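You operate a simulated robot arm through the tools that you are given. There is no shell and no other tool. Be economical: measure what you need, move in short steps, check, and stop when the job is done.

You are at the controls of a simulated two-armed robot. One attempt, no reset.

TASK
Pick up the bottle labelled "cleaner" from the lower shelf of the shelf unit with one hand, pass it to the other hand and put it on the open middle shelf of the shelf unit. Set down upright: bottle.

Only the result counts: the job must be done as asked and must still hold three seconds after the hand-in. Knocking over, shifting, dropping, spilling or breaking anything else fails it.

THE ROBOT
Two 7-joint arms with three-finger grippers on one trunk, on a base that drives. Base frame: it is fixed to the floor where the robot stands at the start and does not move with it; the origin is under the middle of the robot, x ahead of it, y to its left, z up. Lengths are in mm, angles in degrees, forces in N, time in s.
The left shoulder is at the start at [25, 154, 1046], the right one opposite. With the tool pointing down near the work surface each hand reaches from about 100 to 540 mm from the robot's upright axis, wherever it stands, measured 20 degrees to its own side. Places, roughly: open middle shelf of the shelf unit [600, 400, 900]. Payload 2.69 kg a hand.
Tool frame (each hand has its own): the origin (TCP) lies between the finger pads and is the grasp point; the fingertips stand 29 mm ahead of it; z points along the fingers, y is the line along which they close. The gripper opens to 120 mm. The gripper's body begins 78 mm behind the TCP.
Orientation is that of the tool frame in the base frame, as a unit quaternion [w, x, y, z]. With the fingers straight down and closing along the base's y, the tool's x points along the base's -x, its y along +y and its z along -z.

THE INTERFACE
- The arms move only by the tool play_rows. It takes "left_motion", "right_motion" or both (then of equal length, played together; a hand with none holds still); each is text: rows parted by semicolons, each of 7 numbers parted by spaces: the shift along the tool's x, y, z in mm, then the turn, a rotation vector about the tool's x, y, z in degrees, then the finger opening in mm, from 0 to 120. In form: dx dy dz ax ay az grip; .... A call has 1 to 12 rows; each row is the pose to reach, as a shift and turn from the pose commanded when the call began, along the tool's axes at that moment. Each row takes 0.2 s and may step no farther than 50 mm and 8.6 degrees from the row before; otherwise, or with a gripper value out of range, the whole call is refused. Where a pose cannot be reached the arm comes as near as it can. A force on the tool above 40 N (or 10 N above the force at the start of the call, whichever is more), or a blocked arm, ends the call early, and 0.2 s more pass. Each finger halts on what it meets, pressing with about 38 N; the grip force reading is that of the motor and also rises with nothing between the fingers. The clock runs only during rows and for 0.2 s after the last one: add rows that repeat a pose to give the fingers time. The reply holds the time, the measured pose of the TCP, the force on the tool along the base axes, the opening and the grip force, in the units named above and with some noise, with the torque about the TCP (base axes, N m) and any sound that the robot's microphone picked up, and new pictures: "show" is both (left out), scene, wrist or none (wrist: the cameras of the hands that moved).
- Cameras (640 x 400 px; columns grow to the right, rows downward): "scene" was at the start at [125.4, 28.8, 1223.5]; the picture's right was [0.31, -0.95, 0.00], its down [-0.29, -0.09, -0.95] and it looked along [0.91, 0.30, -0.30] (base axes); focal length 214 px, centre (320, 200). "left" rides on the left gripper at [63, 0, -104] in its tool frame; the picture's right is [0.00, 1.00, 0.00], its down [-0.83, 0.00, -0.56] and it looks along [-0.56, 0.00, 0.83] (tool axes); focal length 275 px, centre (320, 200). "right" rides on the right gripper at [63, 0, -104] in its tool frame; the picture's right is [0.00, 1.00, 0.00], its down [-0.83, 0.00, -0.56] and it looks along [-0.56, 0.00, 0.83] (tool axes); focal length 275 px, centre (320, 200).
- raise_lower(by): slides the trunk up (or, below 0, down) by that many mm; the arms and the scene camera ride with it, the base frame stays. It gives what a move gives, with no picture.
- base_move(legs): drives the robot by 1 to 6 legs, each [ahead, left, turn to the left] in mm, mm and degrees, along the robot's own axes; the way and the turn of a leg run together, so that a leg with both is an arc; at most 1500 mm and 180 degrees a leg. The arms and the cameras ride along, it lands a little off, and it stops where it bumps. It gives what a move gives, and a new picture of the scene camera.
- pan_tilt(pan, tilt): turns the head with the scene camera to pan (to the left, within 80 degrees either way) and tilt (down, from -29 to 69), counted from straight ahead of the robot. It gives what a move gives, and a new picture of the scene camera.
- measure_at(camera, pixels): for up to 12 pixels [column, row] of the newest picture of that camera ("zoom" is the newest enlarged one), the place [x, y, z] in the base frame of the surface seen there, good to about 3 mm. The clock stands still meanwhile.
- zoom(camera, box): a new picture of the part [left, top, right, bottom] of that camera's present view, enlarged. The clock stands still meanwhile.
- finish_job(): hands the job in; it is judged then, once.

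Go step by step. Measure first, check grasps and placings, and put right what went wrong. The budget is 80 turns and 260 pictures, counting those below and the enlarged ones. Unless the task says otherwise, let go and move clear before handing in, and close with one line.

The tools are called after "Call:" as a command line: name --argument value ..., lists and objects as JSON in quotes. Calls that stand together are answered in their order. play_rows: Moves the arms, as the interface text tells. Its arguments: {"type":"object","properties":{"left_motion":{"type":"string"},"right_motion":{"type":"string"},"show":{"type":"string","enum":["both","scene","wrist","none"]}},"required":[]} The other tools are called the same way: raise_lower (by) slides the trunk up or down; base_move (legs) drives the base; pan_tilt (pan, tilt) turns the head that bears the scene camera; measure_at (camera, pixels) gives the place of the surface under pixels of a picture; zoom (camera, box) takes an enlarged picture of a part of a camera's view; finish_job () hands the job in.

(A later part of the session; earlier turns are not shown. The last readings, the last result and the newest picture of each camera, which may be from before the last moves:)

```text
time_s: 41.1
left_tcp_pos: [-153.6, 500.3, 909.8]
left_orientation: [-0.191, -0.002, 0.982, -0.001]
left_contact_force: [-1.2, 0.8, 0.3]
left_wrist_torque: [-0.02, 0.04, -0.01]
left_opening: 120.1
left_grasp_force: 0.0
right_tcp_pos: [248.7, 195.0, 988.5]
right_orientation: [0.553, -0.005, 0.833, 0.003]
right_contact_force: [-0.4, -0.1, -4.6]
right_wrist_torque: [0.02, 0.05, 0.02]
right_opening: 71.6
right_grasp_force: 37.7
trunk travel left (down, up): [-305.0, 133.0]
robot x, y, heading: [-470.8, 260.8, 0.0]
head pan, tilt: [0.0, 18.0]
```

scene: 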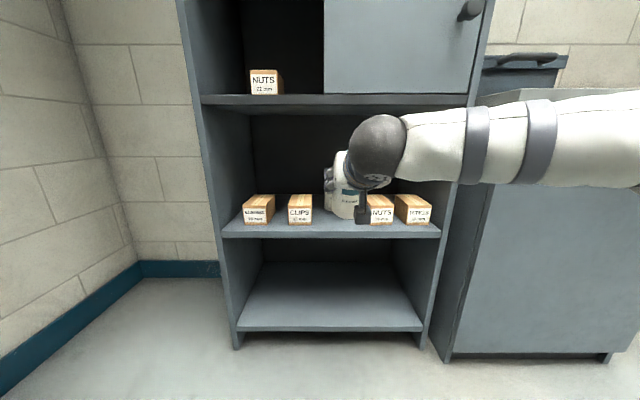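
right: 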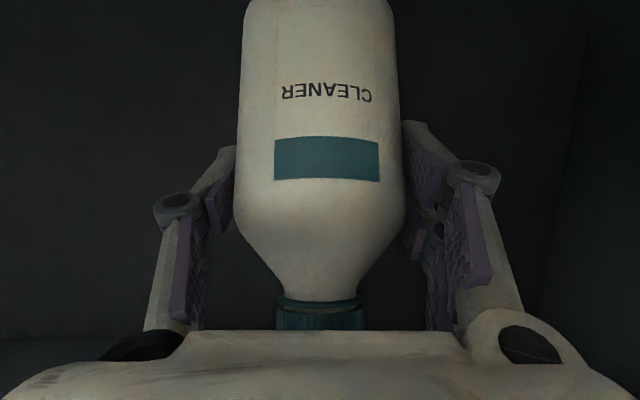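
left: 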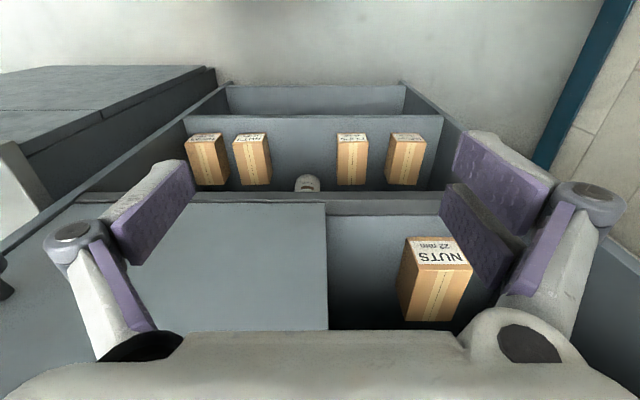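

Bring the right hand back toward the chest with the bottle upright again, while pitching the left hand to point forward.

Call:
play_rows --right_motion "9 4 -20 0 2 0 40; 19 8 -39 0 4 0 40; 28 12 -59 0 6 0 40; 37 16 -79 0 8 0 40; 47 20 -99 0 10 0 40; 56 25 -118 0 12 0 40; 65 29 -138 0 14 0 40; 75 33 -158 0 16 0 40; 84 37 -178 0 18 0 40; 93 41 -198 0 20 0 40; 103 45 -217 0 22 0 40; 103 45 -217 0 22 0 40" --left_motion "-11 5 -9 0 -8 0 110; -22 11 -18 0 -16 0 110; -33 16 -28 0 -24 0 110; -44 22 -37 0 -32 0 110; -55 27 -46 0 -40 0 110; -65 33 -56 0 -48 0 110; -76 38 -65 0 -56 0 110; -87 44 -74 0 -64 0 110; -98 49 -83 0 -72 0 110; -109 55 -93 0 -80 0 110; -120 60 -102 0 -88 0 110; -120 60 -102 0 -92 0 110"

```text
time_s: 43.7
left_tcp_pos: [-4.8, 560.7, 959.0]
left_orientation: [0.574, -0.003, 0.819, 0.001]
left_contact_force: [-0.6, -0.4, 0.2]
left_wrist_torque: [-0.02, -0.01, 0.01]
left_opening: 109.8
left_grasp_force: 0.1
right_tcp_pos: [7.8, 236.2, 977.1]
right_orientation: [0.384, -0.004, 0.923, 0.0]
right_contact_force: [1.0, 0.1, -3.4]
right_wrist_torque: [-0.04, 0.04, 0.03]
right_opening: 71.6
right_grasp_force: 38.2
trunk travel left (down, up): [-305.0, 133.0]
robot x, y, heading: [-475.3, 263.1, 0.0]
head pan, tilt: [0.0, 18.0]
```

scene: 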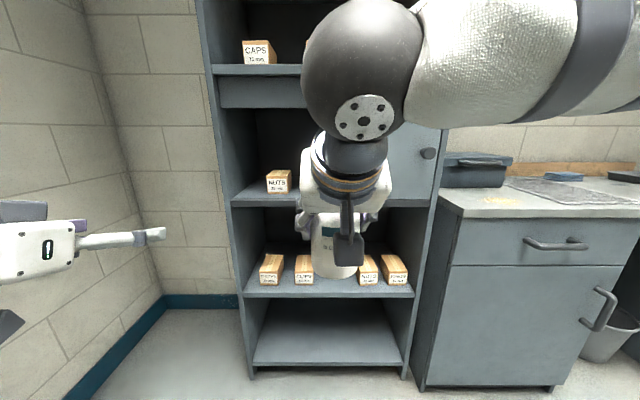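
right: 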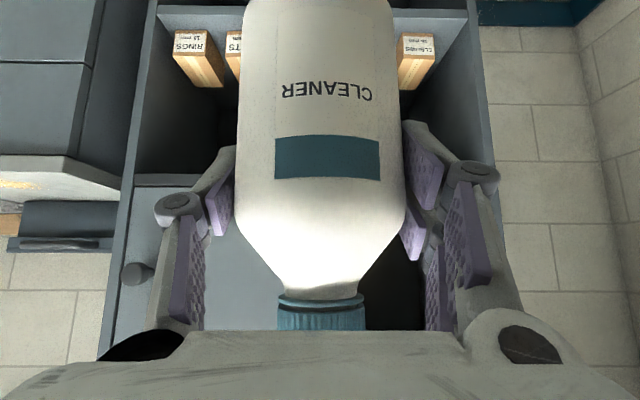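
left: 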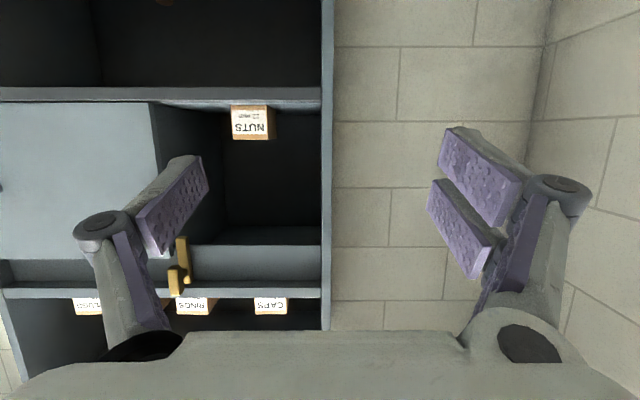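

Bottle upright in the right hand, left ready. Yaw right +30° and left −60°, bringing left to a staging point beside the bottle.

Call:
play_rows --right_motion "0 0 0 -2.66 0 -2.64 40; 0 0 0 -5.32 0 -5.28 40; 0 0 0 -7.98 0 -7.92 40; 0 0 0 -10.65 0 -10.55 40; 0 0 0 -13.3 0 -13.2 40; 0 0 0 -16 0 -15.8 40; 0 0 0 -18.6 0 -18.5 40; 0 0 0 -21.3 0 -21.1 40; 0 0 0 -21.3 0 -21.1 40" --left_motion "-5.4 -26 -9.2 7.05 0 2.57 110; -11 -52 -18 14.1 0 5.13 110; -16.4 -78 -27.5 21.15 0 7.7 110; -22 -104.5 -36.7 28.2 0 10.25 110; -27 -130.6 -46 35.2 0 12.8 110; -33 -157 -55 42.3 0 15.4 110; -38 -183 -64 49.3 0 17.9 110; -43.6 -209 -73.3 56.4 0 20.5 110; -43.6 -209 -73.3 56.4 0 20.5 110"

```text
time_s: 45.7
left_tcp_pos: [-56.3, 352.5, 1024.2]
left_orientation: [0.497, 0.408, 0.71, -0.288]
left_contact_force: [-0.9, 0.1, 0.0]
left_wrist_torque: [-0.01, 0.0, 0.0]
left_opening: 110.0
left_grasp_force: 0.0
right_tcp_pos: [7.4, 238.3, 977.8]
right_orientation: [0.371, -0.243, 0.89, 0.101]
right_contact_force: [-0.6, -0.5, -4.5]
right_wrist_torque: [-0.02, -0.01, 0.02]
right_opening: 71.7
right_grasp_force: 37.7
trunk travel left (down, up): [-305.0, 133.0]
robot x, y, heading: [-472.1, 258.2, 0.1]
head pan, tilt: [0.0, 18.0]
```

scene: 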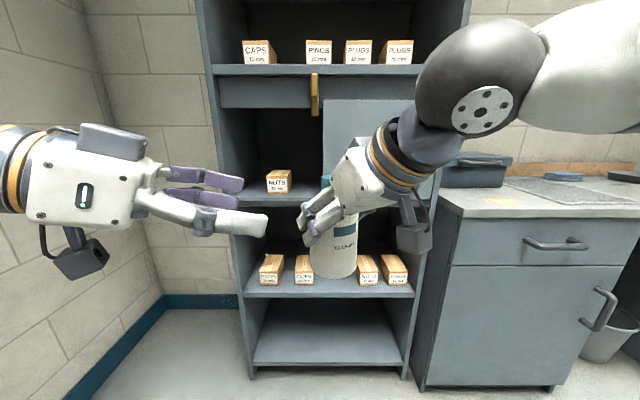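
right: 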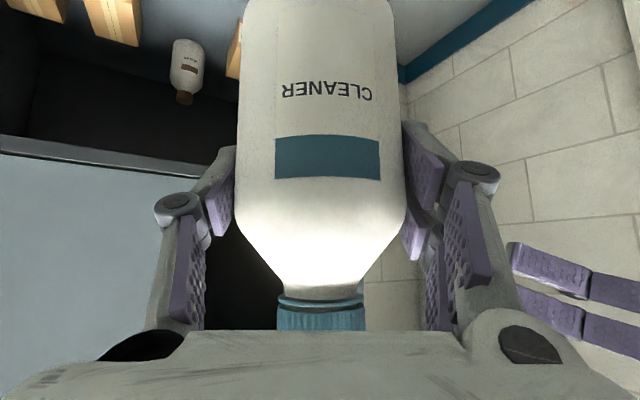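
left: 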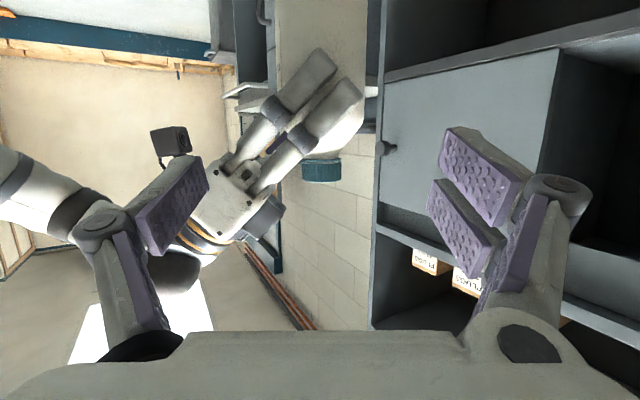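

Left is staged and the bottle cap appears centred at (322,172) in the left view. Quick check of bottle location.

Call:
measure_at --camera "scene" --pixels '[[335, 276], [335, 245], [315, 262], [355, 262]]'

Call:
measure_at --camera "left" --pixels '[[322, 172], [335, 130], [310, 95], [340, 110]]'

Call:
play_rows --left_motion "0 0 0 0 4 0 104; 0 0 0 0 7 0 104; 0 0 0 0 7 0 104" --show "wrist"

```text
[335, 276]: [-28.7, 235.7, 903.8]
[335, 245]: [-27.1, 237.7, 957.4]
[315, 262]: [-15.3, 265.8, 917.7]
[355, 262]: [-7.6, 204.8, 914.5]
```

```text
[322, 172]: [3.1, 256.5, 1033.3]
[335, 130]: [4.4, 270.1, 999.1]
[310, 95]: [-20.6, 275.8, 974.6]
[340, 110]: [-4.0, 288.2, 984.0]
```

```text
time_s: 46.5
left_tcp_pos: [-57.3, 354.0, 1024.4]
left_orientation: [0.453, 0.424, 0.739, -0.262]
left_contact_force: [-0.5, 0.0, 0.6]
left_wrist_torque: [0.01, 0.01, 0.0]
left_opening: 104.2
left_grasp_force: 0.1
right_tcp_pos: [7.8, 237.3, 978.1]
right_orientation: [0.371, -0.243, 0.891, 0.1]
right_contact_force: [0.5, 0.2, -4.3]
right_wrist_torque: [0.0, 0.0, 0.0]
right_opening: 71.6
right_grasp_force: 38.2
trunk travel left (down, up): [-305.0, 133.0]
robot x, y, heading: [-475.3, 257.8, 0.2]
head pan, tilt: [0.0, 18.0]
```

left: 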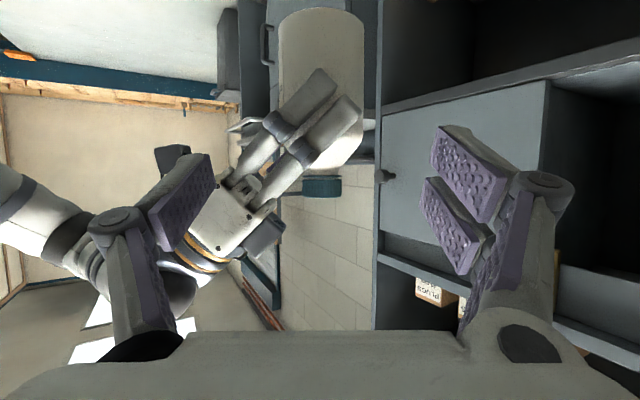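

Aligned: 150 mm along the left approach axis. Go 105 mm and inspect.

Call:
play_rows --left_motion "1 -0.5 30 0 0 0 104; 2 -1 60 0 0 0 104; 3 -1.5 90 0 0 0 104; 3.5 -2 105 0 0 0 104; 3.5 -2 105 0 0 0 104"

```text
time_s: 47.7
left_tcp_pos: [-14.2, 270.6, 974.2]
left_orientation: [0.453, 0.424, 0.739, -0.262]
left_contact_force: [0.5, -0.1, -0.5]
left_wrist_torque: [-0.01, -0.01, 0.01]
left_opening: 104.1
left_grasp_force: 0.0
right_tcp_pos: [8.3, 237.6, 977.6]
right_orientation: [0.371, -0.244, 0.891, 0.101]
right_contact_force: [0.4, 0.2, -4.7]
right_wrist_torque: [-0.01, 0.0, 0.02]
right_opening: 71.8
right_grasp_force: 37.8
trunk travel left (down, up): [-305.0, 133.0]
robot x, y, heading: [-473.8, 262.9, -0.0]
head pan, tilt: [0.0, 18.0]
```

scene: 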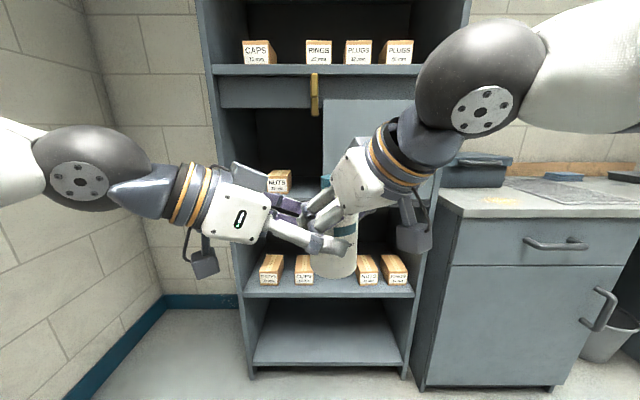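
left: 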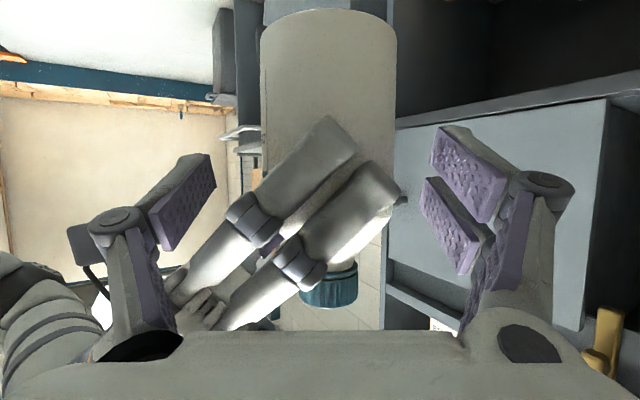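

Clear so far. Advance ~33 mm more (stopping slightly short so the left palm stays off the right knuckles), then close the left.

Call:
play_rows --left_motion "3 0 12 0 0 0 104; 4.5 0 24 0 0 0 104; 4.5 0 33 0 0 0 104; 4.5 0 33 0 0 0 104"

```text
time_s: 48.7
left_tcp_pos: [2.4, 247.1, 955.0]
left_orientation: [0.453, 0.424, 0.739, -0.261]
left_contact_force: [-0.3, 0.1, -0.4]
left_wrist_torque: [-0.02, -0.01, 0.01]
left_opening: 104.2
left_grasp_force: 0.1
right_tcp_pos: [7.6, 238.3, 976.8]
right_orientation: [0.371, -0.243, 0.891, 0.1]
right_contact_force: [-0.5, 0.3, -3.9]
right_wrist_torque: [-0.02, 0.04, 0.01]
right_opening: 71.6
right_grasp_force: 38.8
trunk travel left (down, up): [-305.0, 133.0]
robot x, y, heading: [-473.4, 255.9, 0.0]
head pan, tilt: [0.0, 18.0]
```

scene: 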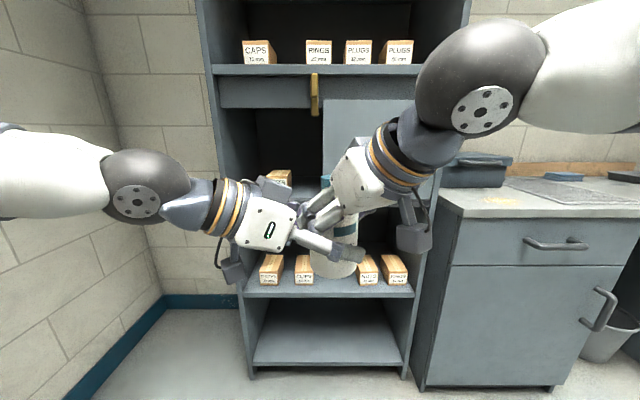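
left: 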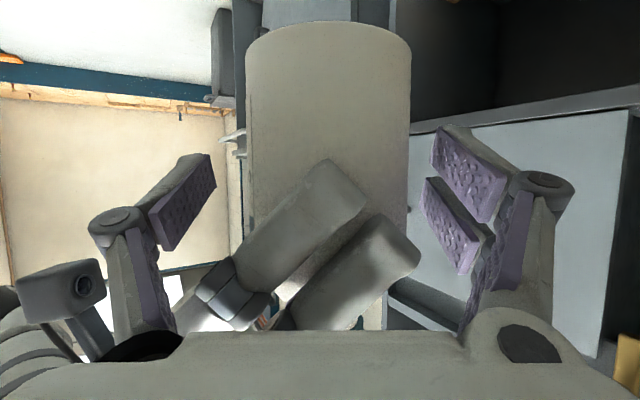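

No contact, bottle centred at column ~328. Close the left fingers.

Call:
play_rows --left_motion "0 2.5 0 0 0 0 90; 0 2.5 0 0 0 0 75; 0 2.5 0 0 0 0 60; 0 2.5 0 0 0 0 40; 0 2.5 0 0 0 0 40; 0 2.5 0 0 0 0 40"

```text
time_s: 50.1
left_tcp_pos: [3.4, 248.2, 955.3]
left_orientation: [0.453, 0.425, 0.739, -0.262]
left_contact_force: [-2.6, 7.2, -2.8]
left_wrist_torque: [-0.56, -2.28, 0.56]
left_opening: 72.4
left_grasp_force: 37.9
right_tcp_pos: [8.6, 236.7, 976.6]
right_orientation: [0.371, -0.242, 0.891, 0.1]
right_contact_force: [2.2, -6.6, 2.7]
right_wrist_torque: [0.5, 2.23, -0.55]
right_opening: 71.7
right_grasp_force: 38.0
trunk travel left (down, up): [-305.0, 133.0]
robot x, y, heading: [-469.6, 256.1, 0.1]
head pan, tilt: [0.0, 18.0]
```

scene: 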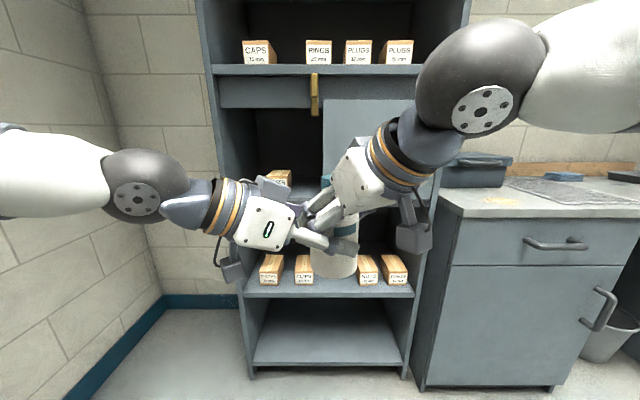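
left: 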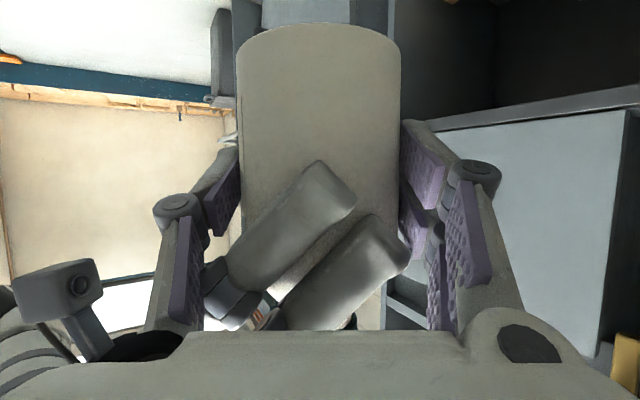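

Both hands hold (72.4/71.7 mm). Open the right slightly and withdraw it along its axis.

Call:
play_rows --right_motion "0 0 0 0 0 0 80; 0 0 0 0 0 0 90; 0 0 0 0 0 0 90" --show "scene"

Call:
play_rows --right_motion "0 0 -20 0 0 0 90; 0 0 -45 0 0 0 90; 0 0 -85 0 0 0 90; 0 0 -125 0 0 0 90; 0 0 -165 0 0 0 90; 0 0 -165 0 0 0 90"

```text
time_s: 50.9
left_tcp_pos: [2.3, 248.7, 954.9]
left_orientation: [0.451, 0.425, 0.74, -0.261]
left_contact_force: [-26.1, 3.9, -6.5]
left_wrist_torque: [-0.37, -1.19, 0.24]
left_opening: 72.4
left_grasp_force: 37.7
right_tcp_pos: [9.5, 236.2, 979.3]
right_orientation: [0.373, -0.242, 0.89, 0.102]
right_contact_force: [25.3, -3.7, 7.7]
right_wrist_torque: [0.44, 0.66, -0.53]
right_opening: 79.7
right_grasp_force: 0.1
trunk travel left (down, up): [-305.0, 133.0]
robot x, y, heading: [-472.0, 260.0, 0.1]
head pan, tilt: [0.0, 18.0]
```

scene: 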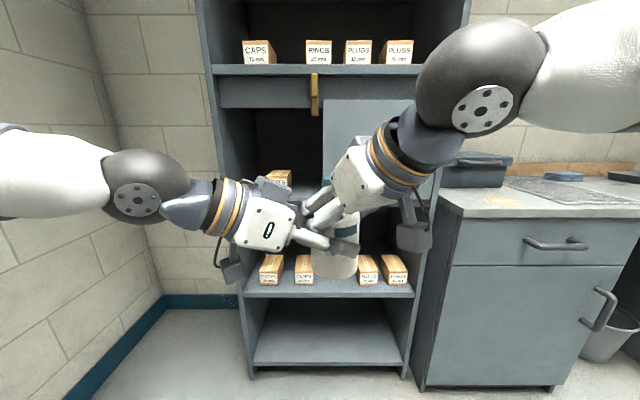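

```text
time_s: 51.3
left_tcp_pos: [-0.2, 245.7, 956.9]
left_orientation: [0.452, 0.429, 0.736, -0.264]
left_contact_force: [-12.5, 0.2, 0.8]
left_wrist_torque: [0.26, -0.18, 0.22]
left_opening: 72.3
left_grasp_force: 38.5
right_tcp_pos: [5.3, 233.8, 982.9]
right_orientation: [0.372, -0.242, 0.89, 0.1]
right_contact_force: [13.4, -0.5, -2.9]
right_wrist_torque: [-0.18, -0.19, -0.33]
right_opening: 83.0
right_grasp_force: 0.0
trunk travel left (down, up): [-305.0, 133.0]
robot x, y, heading: [-471.0, 257.2, -0.0]
head pan, tilt: [0.0, 18.0]
stopped in row 1 (left hand): the force on the tool passed its limit at 51 N (the readings are from after the stop); the commanded pose is now the measured one
```

scene: 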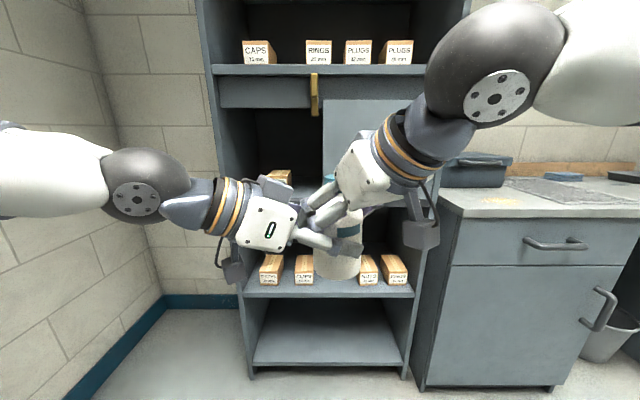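
right: 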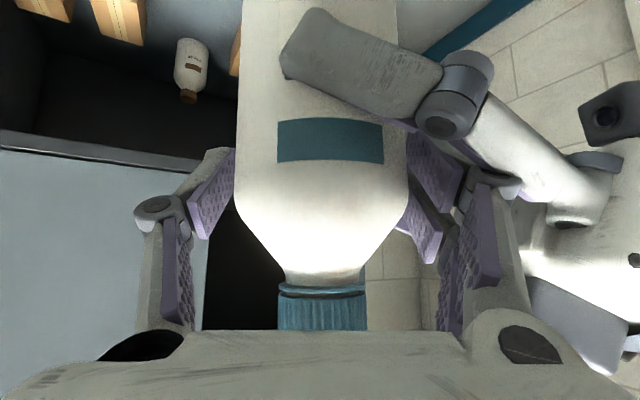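

The right's left-side finger is touching the left hand's near finger link beneath it; going straight up frees it. Narrow to 81 and lift the right hand vertically in small steps.

Call:
play_rows --right_motion "0 0 0 0 0 0 81; -7 0 -7 0 0 0 81; -14 0 -14 0 0 0 81; -21 0 -21 0 0 0 81"

```text
time_s: 52.3
left_tcp_pos: [0.1, 244.4, 958.6]
left_orientation: [0.453, 0.428, 0.735, -0.265]
left_contact_force: [-0.3, 0.0, -4.3]
left_wrist_torque: [0.05, 0.02, -0.01]
left_opening: 72.2
left_grasp_force: 38.1
right_tcp_pos: [2.4, 234.3, 1013.1]
right_orientation: [0.371, -0.244, 0.89, 0.1]
right_contact_force: [0.3, 0.7, -0.5]
right_wrist_torque: [0.01, 0.0, 0.0]
right_opening: 81.0
right_grasp_force: 0.2
trunk travel left (down, up): [-305.0, 133.0]
robot x, y, heading: [-470.5, 259.3, 0.2]
head pan, tilt: [0.0, 18.0]
```

scene: 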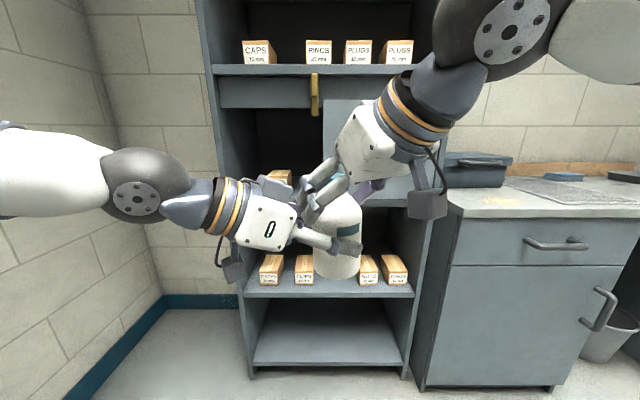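
right: 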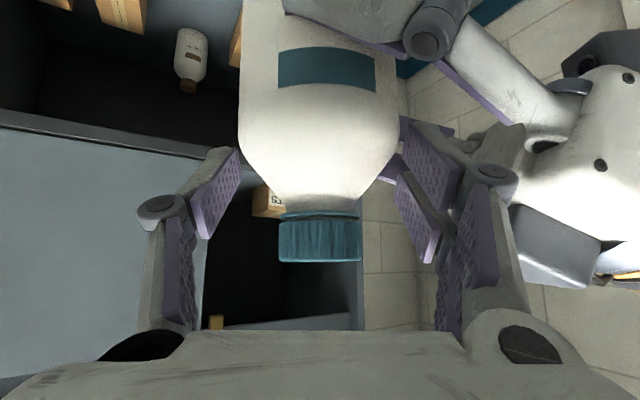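

Free with no force; the left alone holds the bottle (−4.3 N). Continue the right up and then back away.

Call:
play_rows --right_motion "-20 0 -20 0 0 0 81; -42 0 -42 0 0 0 84; -64 0 -70 0 0 0 90; -75 0 -105 0 0 0 90; -75 0 -150 0 0 0 90; -75 -30 -180 0 0 0 90; -75 -60 -200 0 0 0 90; -75 -60 -200 0 0 0 90" --show "scene"

Call:
zoom --camera "left" --box '[0, 0, 640, 400]'

Call:
zoom --camera "scene" --box '[200, 120, 420, 300]'

```text
time_s: 54.1
left_tcp_pos: [-0.3, 244.9, 955.7]
left_orientation: [0.454, 0.428, 0.735, -0.265]
left_contact_force: [-0.4, 0.3, -3.7]
left_wrist_torque: [0.05, 0.04, 0.02]
left_opening: 72.4
left_grasp_force: 38.4
right_tcp_pos: [-43.4, 137.9, 1206.2]
right_orientation: [0.372, -0.242, 0.891, 0.1]
right_contact_force: [-0.3, 0.2, 0.4]
right_wrist_torque: [-0.02, -0.01, 0.0]
right_opening: 89.8
right_grasp_force: 0.0
trunk travel left (down, up): [-305.0, 133.0]
robot x, y, heading: [-472.4, 258.8, 0.3]
head pan, tilt: [0.0, 18.0]
```

scene: 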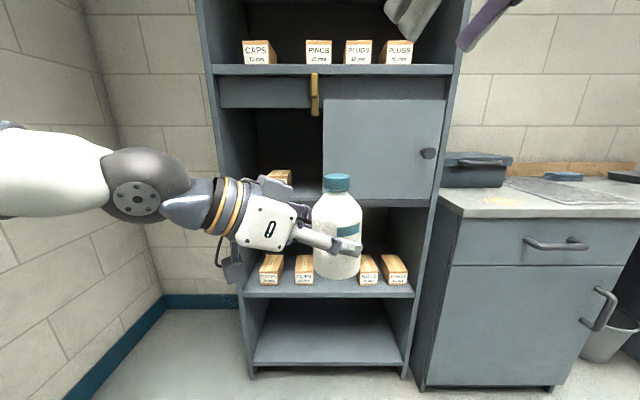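

```text
1.00 times, centred on (320, 200) of left (not enlarged: the box is as wide or as high as the picture)
```

zoom: 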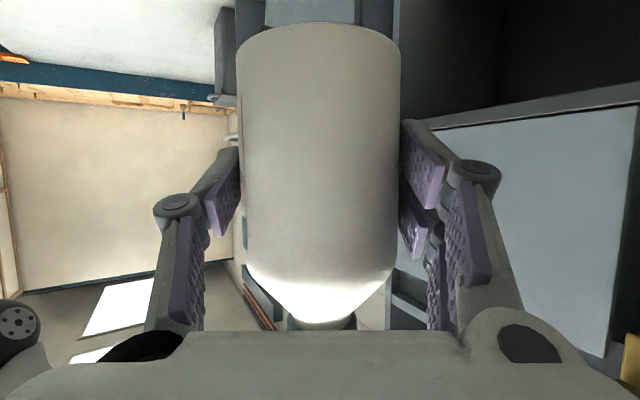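

```text
2.22 times, centred on (310, 210) of scene
```

zoom: 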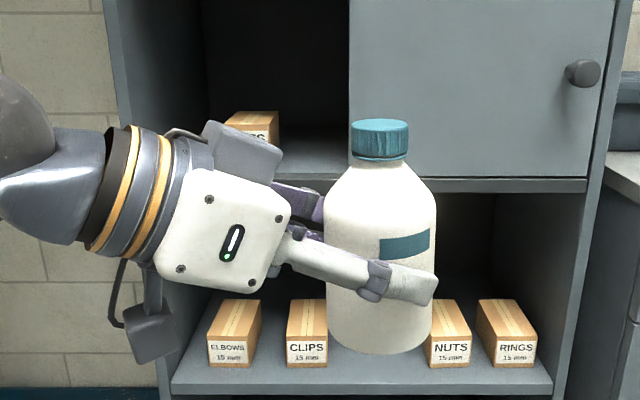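

The right is clear and the left holds the bottle upright. Check tilt via measurement, then tuck the right arm and yaw the left hand back to point at the shelf.

Call:
measure_at --camera "zoom" --pixels '[[380, 145], [380, 127], [378, 345], [375, 230], [328, 310], [430, 340]]'

Call:
play_rows --right_motion "26 -13 -17 0 0 0 90; 53 -25 -34 0 0 0 90; 79 -38 -51 2.8 0 2.8 90; 109 -33 -33 7 0 7 90; 139 -28 -15 11 0 11 90; 169 -23 3 15 0 15 90; 199 -18 21 19 0 19 90; 199 -18 21 21.3 0 21.1 90; 199 -18 21 21.3 0 21.1 90" --left_motion "7 12 -20 -6.76 0 -3.37 40; 14.5 24 -40 -13.5 0 -6.75 40; 22 36 -60 -20.3 0 -10.1 40; 29 48 -80 -27 0 -13.5 40; 36 60 -100 -33.8 0 -16.9 40; 43.5 72 -120 -40.6 0 -20.2 40; 51 84 -140 -47.3 0 -23.6 40; 58 96 -160.6 -54.1 0 -27 40; 58 96 -160.6 -54.1 0 -27 40"

```text
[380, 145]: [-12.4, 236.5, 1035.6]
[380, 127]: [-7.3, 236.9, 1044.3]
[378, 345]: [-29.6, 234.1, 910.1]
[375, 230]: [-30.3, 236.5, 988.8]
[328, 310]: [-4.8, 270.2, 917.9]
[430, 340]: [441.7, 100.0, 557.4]
```

```text
time_s: 56.1
left_tcp_pos: [-0.6, 439.9, 976.6]
left_orientation: [0.525, -0.001, 0.851, 0.001]
left_contact_force: [0.4, -0.2, -3.7]
left_wrist_torque: [0.0, 0.06, 0.02]
left_opening: 72.2
left_grasp_force: 38.2
right_tcp_pos: [-144.4, 58.6, 1052.2]
right_orientation: [0.386, -0.003, 0.923, 0.0]
right_contact_force: [0.2, 0.1, 0.4]
right_wrist_torque: [0.02, 0.0, 0.0]
right_opening: 90.0
right_grasp_force: 0.0
trunk travel left (down, up): [-305.0, 133.0]
robot x, y, heading: [-472.8, 262.4, -0.1]
head pan, tilt: [0.0, 18.0]
```

scene: 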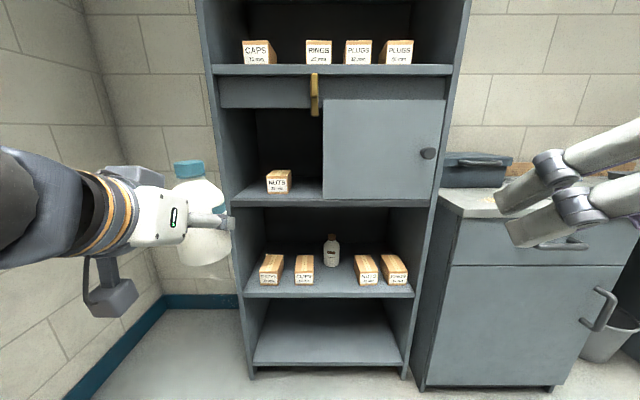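
right: 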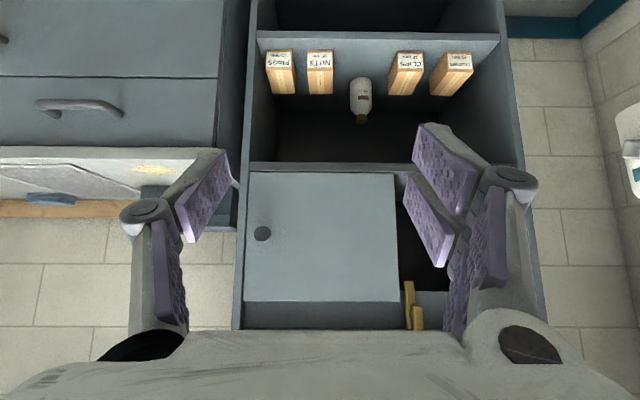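
left: 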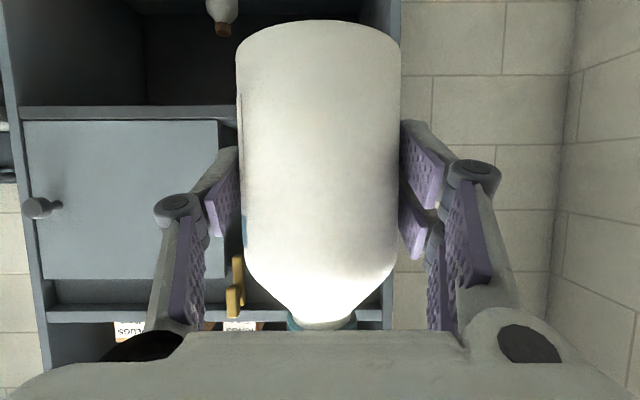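

Left holds the bottle pointing at the shelf. Measure the middle compartment's interior to choose the placing spot.

Call:
zoom --camera "scene" --box '[205, 70, 345, 220]'

Call:
measure_at --camera "scene" --pixels '[[235, 150], [245, 150], [262, 150], [280, 150], [300, 150], [312, 150], [318, 150], [323, 150], [300, 188], [315, 190], [255, 190], [298, 112]]'

```text
2.67 times, centred on (275, 145) of scene
```

zoom: 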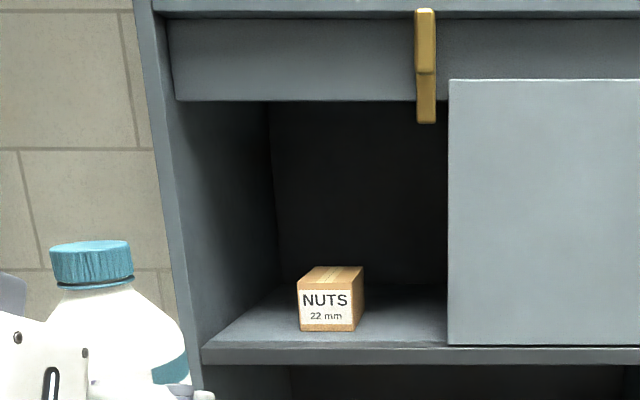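

```text
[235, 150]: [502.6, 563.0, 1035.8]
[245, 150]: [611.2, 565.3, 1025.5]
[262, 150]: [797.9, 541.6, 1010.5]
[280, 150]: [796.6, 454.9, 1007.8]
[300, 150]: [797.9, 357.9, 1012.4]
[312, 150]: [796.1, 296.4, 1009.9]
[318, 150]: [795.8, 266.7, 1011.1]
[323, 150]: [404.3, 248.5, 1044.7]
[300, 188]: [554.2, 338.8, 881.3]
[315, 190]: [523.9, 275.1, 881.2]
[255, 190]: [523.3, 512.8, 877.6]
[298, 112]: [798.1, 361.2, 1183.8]
```

The interior is open: free space right of NUTS (y 250–378). I'll place the bottle at about (670,325). First extend the left arm to (230,338,1005) outside the unit.

Call:
play_rows --left_motion "-18.3 -14.6 27.5 0 0 0 40; -36.6 -29 55 0 0 0 40; -55 -43.7 82.6 0 0 0 40; -73.3 -58.3 110 0 0 0 40; -91.6 -72.9 137.7 0 0 0 40; -110 -87.4 165 0 0 0 40; -128.3 -102 192.8 0 0 0 40; -128.3 -102 192.8 0 0 0 40"

```text
time_s: 57.9
left_tcp_pos: [229.8, 340.8, 1006.6]
left_orientation: [0.526, 0.0, 0.851, 0.001]
left_contact_force: [0.2, 0.1, -3.4]
left_wrist_torque: [0.0, 0.05, 0.0]
left_opening: 72.1
left_grasp_force: 38.3
right_tcp_pos: [-144.5, 59.1, 1051.5]
right_orientation: [0.384, -0.004, 0.923, 0.001]
right_contact_force: [-0.1, 0.0, 0.2]
right_wrist_torque: [-0.01, 0.0, 0.01]
right_opening: 90.0
right_grasp_force: 0.0
trunk travel left (down, up): [-305.0, 133.0]
robot x, y, heading: [-468.9, 258.4, 0.3]
head pan, tilt: [0.0, 18.0]
```

scene: 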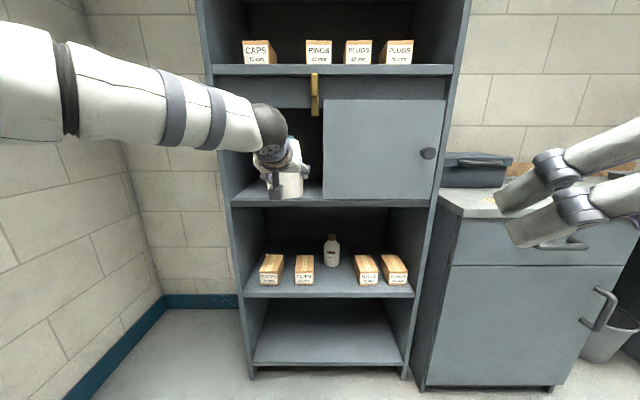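
left: 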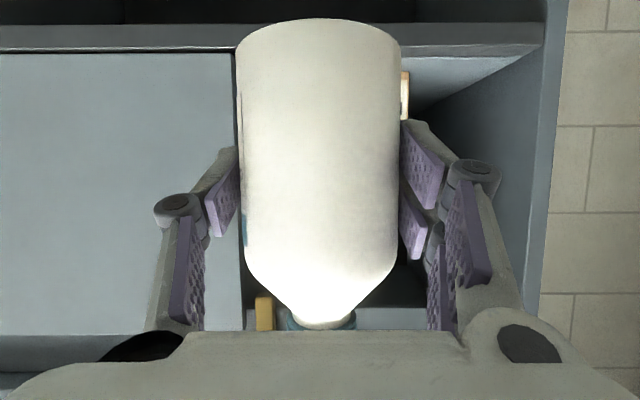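

Check where the forearm lies before driving in.

Call:
measure_at --camera "scene" --pixels '[[275, 120], [240, 100], [240, 145], [200, 88], [150, 70], [150, 145], [90, 45], [30, 30], [30, 135], [275, 105], [300, 180]]'

```text
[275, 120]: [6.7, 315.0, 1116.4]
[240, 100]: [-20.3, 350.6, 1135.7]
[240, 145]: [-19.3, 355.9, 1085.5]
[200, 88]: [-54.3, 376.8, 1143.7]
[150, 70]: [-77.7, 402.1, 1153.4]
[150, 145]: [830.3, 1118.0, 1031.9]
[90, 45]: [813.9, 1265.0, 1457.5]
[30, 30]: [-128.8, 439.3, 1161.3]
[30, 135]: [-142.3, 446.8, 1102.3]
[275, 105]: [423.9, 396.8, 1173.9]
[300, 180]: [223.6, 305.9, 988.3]
```

Forearm top stays ≤1160 at the opening (rail at ~1189). Drive forward 250 first.

Call:
base_move --legs '[[250, 0, 0]]'

Call:
zoom --camera "left" --box '[0, 0, 640, 400]'

```text
time_s: 59.7
left_tcp_pos: [474.4, 343.0, 1005.4]
left_orientation: [0.524, 0.0, 0.851, 0.0]
left_contact_force: [0.1, 0.0, -4.3]
left_wrist_torque: [-0.03, 0.03, 0.03]
left_opening: 72.3
left_grasp_force: 38.3
right_tcp_pos: [102.4, 59.2, 1052.4]
right_orientation: [0.385, -0.006, 0.923, 0.001]
right_contact_force: [0.2, 0.3, -0.4]
right_wrist_torque: [0.0, -0.02, -0.01]
right_opening: 90.2
right_grasp_force: 0.2
trunk travel left (down, up): [-305.0, 133.0]
robot x, y, heading: [-224.0, 258.6, 0.0]
head pan, tilt: [0.0, 18.0]
```

scene: 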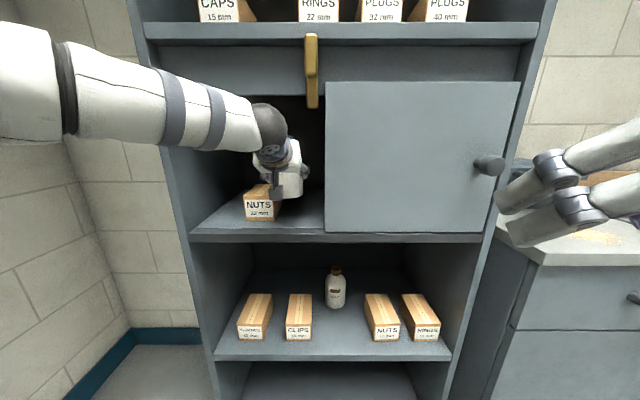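

```text
1.00 times, centred on (320, 200) of left (not enlarged: the box is as wide or as high as the picture)
```

zoom: 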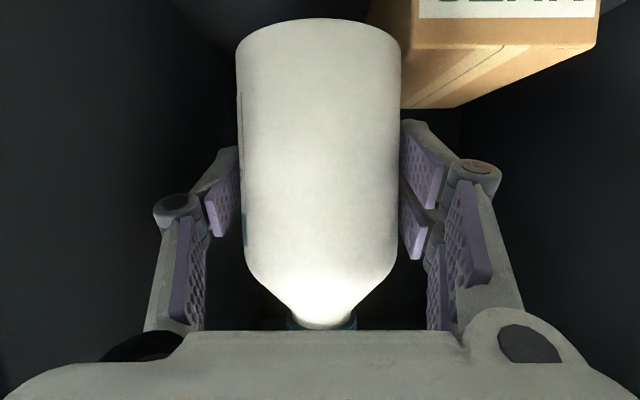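

Clear, but bottle edge (y≈379) is close to NUTS; shift 10 mm right, then drive in 180 more.

Call:
play_rows --left_motion "0 -5 0 0 0 0 40; 0 -10 0 0 0 0 40; 0 -10 0 0 0 0 40" --show "none"

Call:
base_move --legs '[[180, 0, 0]]'

Call:
zoom --camera "left" --box '[0, 0, 640, 400]'

```text
time_s: 60.5
left_tcp_pos: [476.1, 331.3, 1006.4]
left_orientation: [0.525, 0.0, 0.851, 0.001]
left_contact_force: [0.1, 0.5, -4.6]
left_wrist_torque: [-0.03, 0.04, -0.01]
left_opening: 72.3
left_grasp_force: 38.7
right_tcp_pos: [100.8, 59.4, 1052.9]
right_orientation: [0.385, -0.006, 0.923, 0.002]
right_contact_force: [-0.5, 0.8, 0.0]
right_wrist_torque: [-0.01, -0.01, 0.01]
right_opening: 90.2
right_grasp_force: 0.1
trunk travel left (down, up): [-305.0, 133.0]
robot x, y, heading: [-225.6, 261.1, 0.1]
head pan, tilt: [0.0, 18.0]
```

```text
time_s: 62.0
left_tcp_pos: [655.3, 327.4, 1005.7]
left_orientation: [0.524, 0.001, 0.852, 0.0]
left_contact_force: [0.7, 0.8, -5.3]
left_wrist_torque: [0.0, 0.03, 0.01]
left_opening: 72.1
left_grasp_force: 38.2
right_tcp_pos: [279.6, 58.1, 1052.6]
right_orientation: [0.385, -0.002, 0.923, 0.0]
right_contact_force: [0.0, -1.4, -0.5]
right_wrist_torque: [0.02, 0.01, 0.01]
right_opening: 89.9
right_grasp_force: 0.1
trunk travel left (down, up): [-305.0, 133.0]
robot x, y, heading: [-52.0, 260.2, -0.3]
head pan, tilt: [0.0, 18.0]
```

scene: 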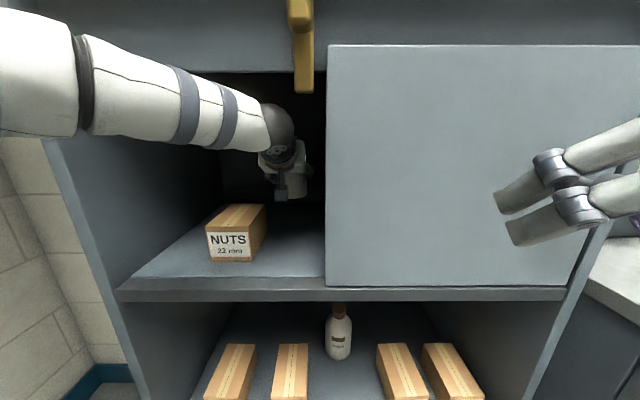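

```text
1.00 times, centred on (320, 200) of left (not enlarged: the box is as wide or as high as the picture)
```

zoom: 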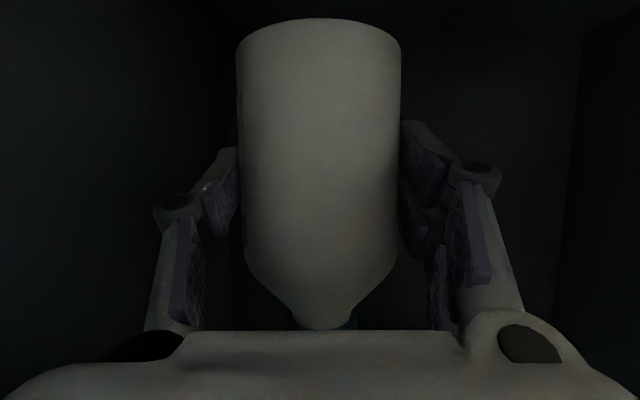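

In position above the spot (bottle axis ≈(666,327), base ≈952). Lower 60.

Call:
play_rows --left_motion "13.4 0 6.7 0 0 0 40; 26.8 0 13.5 0 0 0 40; 40.2 0 20.2 0 0 0 40; 49 0 24.7 0 0 0 40; 53.6 0 27 0 0 0 40; 53.6 0 27 0 0 0 40"

Call:
zoom --camera "scene" --box '[180, 100, 360, 300]'

```text
time_s: 63.4
left_tcp_pos: [655.3, 327.3, 946.2]
left_orientation: [0.526, 0.001, 0.851, 0.0]
left_contact_force: [-0.9, -1.3, -4.4]
left_wrist_torque: [0.01, 0.03, -0.02]
left_opening: 72.1
left_grasp_force: 37.8
right_tcp_pos: [280.7, 56.3, 1051.9]
right_orientation: [0.386, -0.004, 0.922, 0.001]
right_contact_force: [-0.3, -0.1, 0.8]
right_wrist_torque: [-0.02, -0.05, 0.02]
right_opening: 90.1
right_grasp_force: 0.1
trunk travel left (down, up): [-305.0, 133.0]
robot x, y, heading: [-48.4, 257.2, -0.3]
head pan, tilt: [0.0, 18.0]
```

scene: 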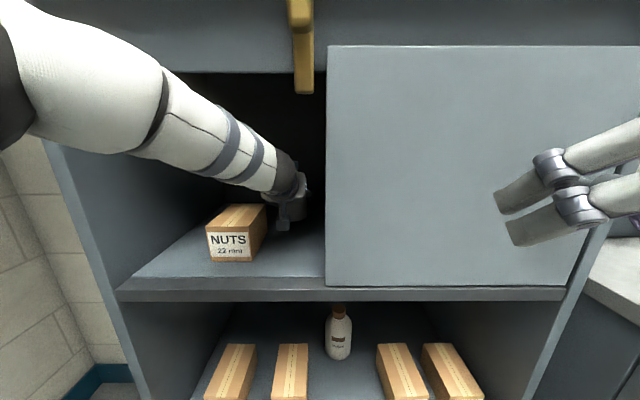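
left: 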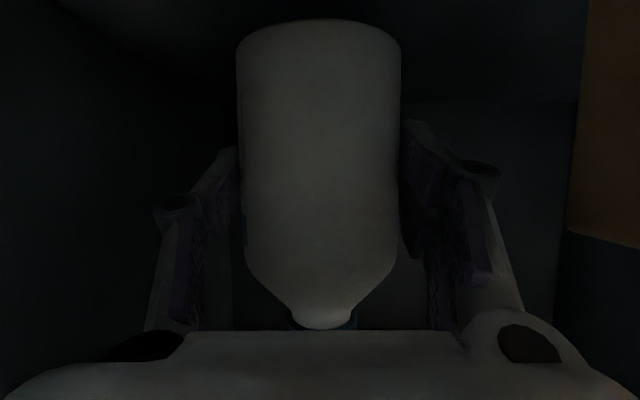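

```text
2.00 times, centred on (270, 200) of scene
```

zoom: 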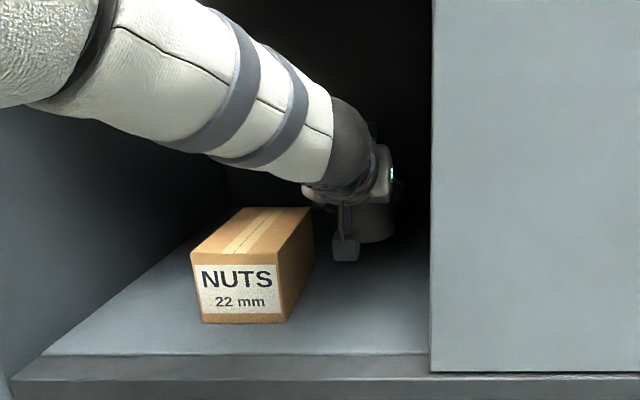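

Base ≈892 now, no contact. Lower gently 12 mm more in small steps.

Call:
play_rows --left_motion "2.7 0 1.35 0 0 0 40; 5.4 0 2.7 0 0 0 40; 7.1 0 3.6 0 0 0 40; 8.9 0 4.5 0 0 0 40; 8.9 0 4.5 0 0 0 40" --show "none"

```text
time_s: 64.6
left_tcp_pos: [654.3, 328.3, 939.8]
left_orientation: [0.528, 0.002, 0.849, -0.001]
left_contact_force: [6.7, 0.4, 15.6]
left_wrist_torque: [0.1, -0.12, -0.04]
left_opening: 72.2
left_grasp_force: 38.6
right_tcp_pos: [278.8, 56.7, 1053.1]
right_orientation: [0.386, -0.002, 0.922, 0.001]
right_contact_force: [0.0, -0.8, 0.5]
right_wrist_torque: [-0.02, -0.01, -0.05]
right_opening: 90.3
right_grasp_force: 0.1
trunk travel left (down, up): [-305.0, 133.0]
robot x, y, heading: [-49.4, 259.2, -0.2]
head pan, tilt: [0.0, 18.0]
```

Contact (+16 N): the base is on the shelf, consistent with a 59 mm offset. Ease 3 mm up to unload, then open slowly.

Call:
play_rows --left_motion "-1.4 0 -0.7 0 0 0 40; -2.4 0 -1.2 0 0 0 40; -2.4 0 -1.2 0 0 0 70; -2.4 0 -1.2 0 0 0 74; -2.4 0 -1.2 0 0 0 78; -2.4 0 -1.2 0 0 0 84; -2.4 0 -1.2 0 0 0 90; -2.4 0 -1.2 0 0 0 90"

Call:
zoom --camera "scene" --box '[180, 100, 360, 300]'

```text
time_s: 66.4
left_tcp_pos: [654.8, 327.6, 938.1]
left_orientation: [0.526, 0.002, 0.85, -0.001]
left_contact_force: [-0.2, -0.9, -0.3]
left_wrist_torque: [-0.01, -0.02, 0.01]
left_opening: 90.1
left_grasp_force: 0.1
right_tcp_pos: [280.4, 56.0, 1052.8]
right_orientation: [0.385, -0.002, 0.923, 0.001]
right_contact_force: [-0.1, -0.1, 0.2]
right_wrist_torque: [0.01, 0.0, -0.04]
right_opening: 90.0
right_grasp_force: 0.1
trunk travel left (down, up): [-305.0, 133.0]
robot x, y, heading: [-47.0, 261.6, -0.2]
head pan, tilt: [0.0, 18.0]
```

scene: 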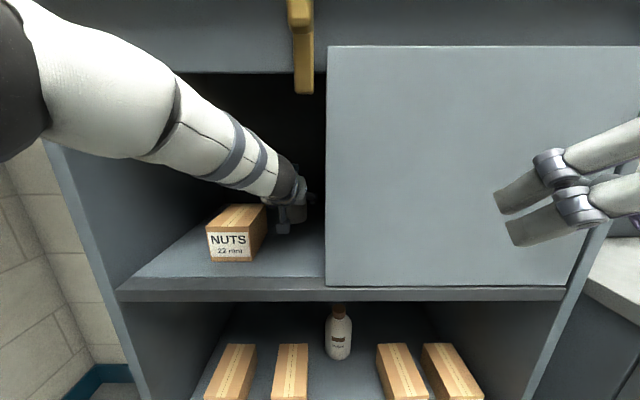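
left: 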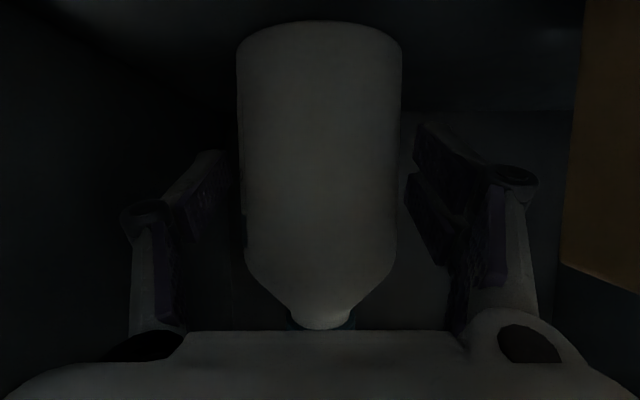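

```text
2.00 times, centred on (270, 200) of scene
```

zoom: 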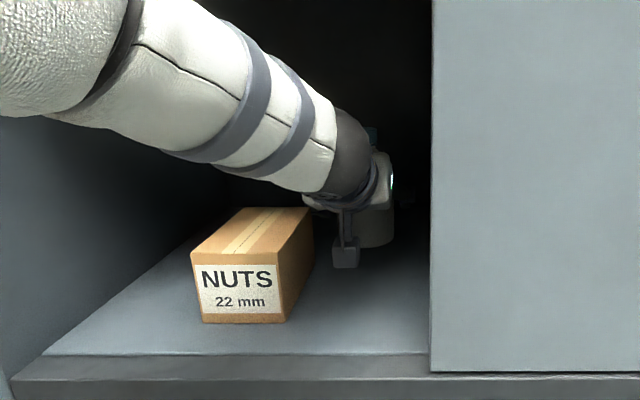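

Bottle stands free. Withdraw the left hand along its axis in steps, then shift slightly left away from the door edge.

Call:
play_rows --left_motion "0 0 -20 0 0 0 90; 0 0 -45 0 0 0 90; 0 0 -75 0 0 0 90; 0 0 -105 0 0 0 90; 0 6 -130 0 0 0 80; 0 14 -130 0 0 0 60; 0 14 -130 0 0 0 60"

```text
time_s: 68.0
left_tcp_pos: [537.5, 341.7, 996.0]
left_orientation: [0.526, 0.002, 0.851, 0.0]
left_contact_force: [0.1, 0.0, 0.2]
left_wrist_torque: [0.04, -0.03, 0.02]
left_opening: 59.8
left_grasp_force: 0.1
right_tcp_pos: [279.2, 58.0, 1052.5]
right_orientation: [0.386, -0.002, 0.923, 0.0]
right_contact_force: [-0.1, 0.4, 0.2]
right_wrist_torque: [-0.02, 0.02, -0.01]
right_opening: 90.1
right_grasp_force: 0.1
trunk travel left (down, up): [-305.0, 133.0]
robot x, y, heading: [-48.5, 260.4, -0.2]
head pan, tilt: [0.0, 18.0]
```

scene: 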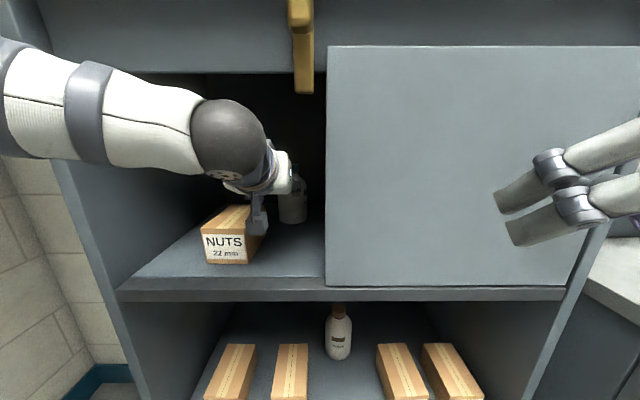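
left: 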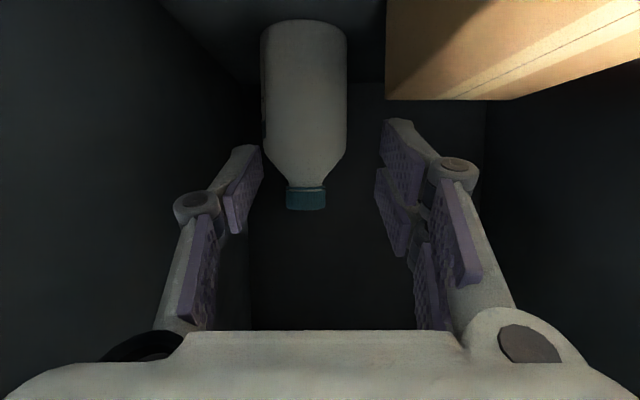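

Compared to before, the NUTS box label moved from (229,238) to (224,241) — it may have been nudged. Examine closely.

Call:
zoom --camera "scene" --box '[180, 100, 360, 300]'

Call:
measure_at --camera "scene" --pixels '[[208, 262], [247, 263], [204, 232], [244, 234], [225, 250], [263, 232], [258, 225], [230, 170], [250, 185]]'

Call:
zoom --camera "left" --box '[0, 0, 640, 400]'

```text
2.00 times, centred on (270, 200) of scene
```

zoom: 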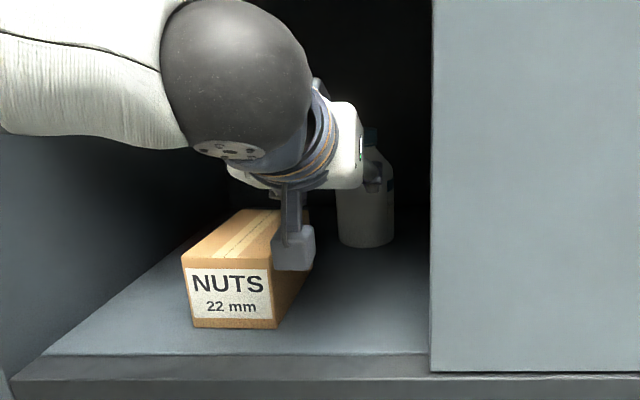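

```text
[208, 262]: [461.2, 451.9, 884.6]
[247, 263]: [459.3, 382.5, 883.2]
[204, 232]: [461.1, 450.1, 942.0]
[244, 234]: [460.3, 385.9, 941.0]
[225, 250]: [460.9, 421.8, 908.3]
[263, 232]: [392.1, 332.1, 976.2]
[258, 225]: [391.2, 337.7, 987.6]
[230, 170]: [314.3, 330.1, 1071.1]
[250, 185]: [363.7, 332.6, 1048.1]
```

```text
1.00 times, centred on (320, 200) of left (not enlarged: the box is as wide or as high as the picture)
```

zoom: 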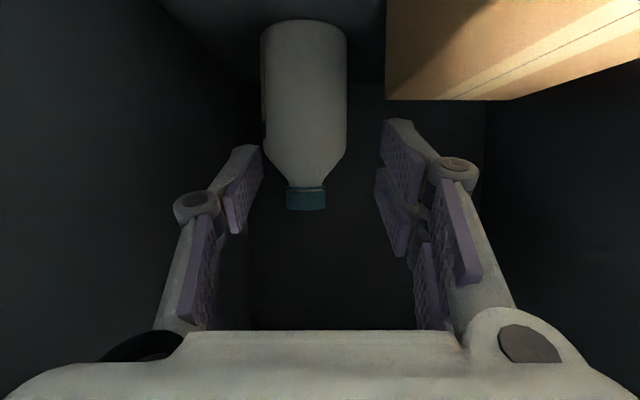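

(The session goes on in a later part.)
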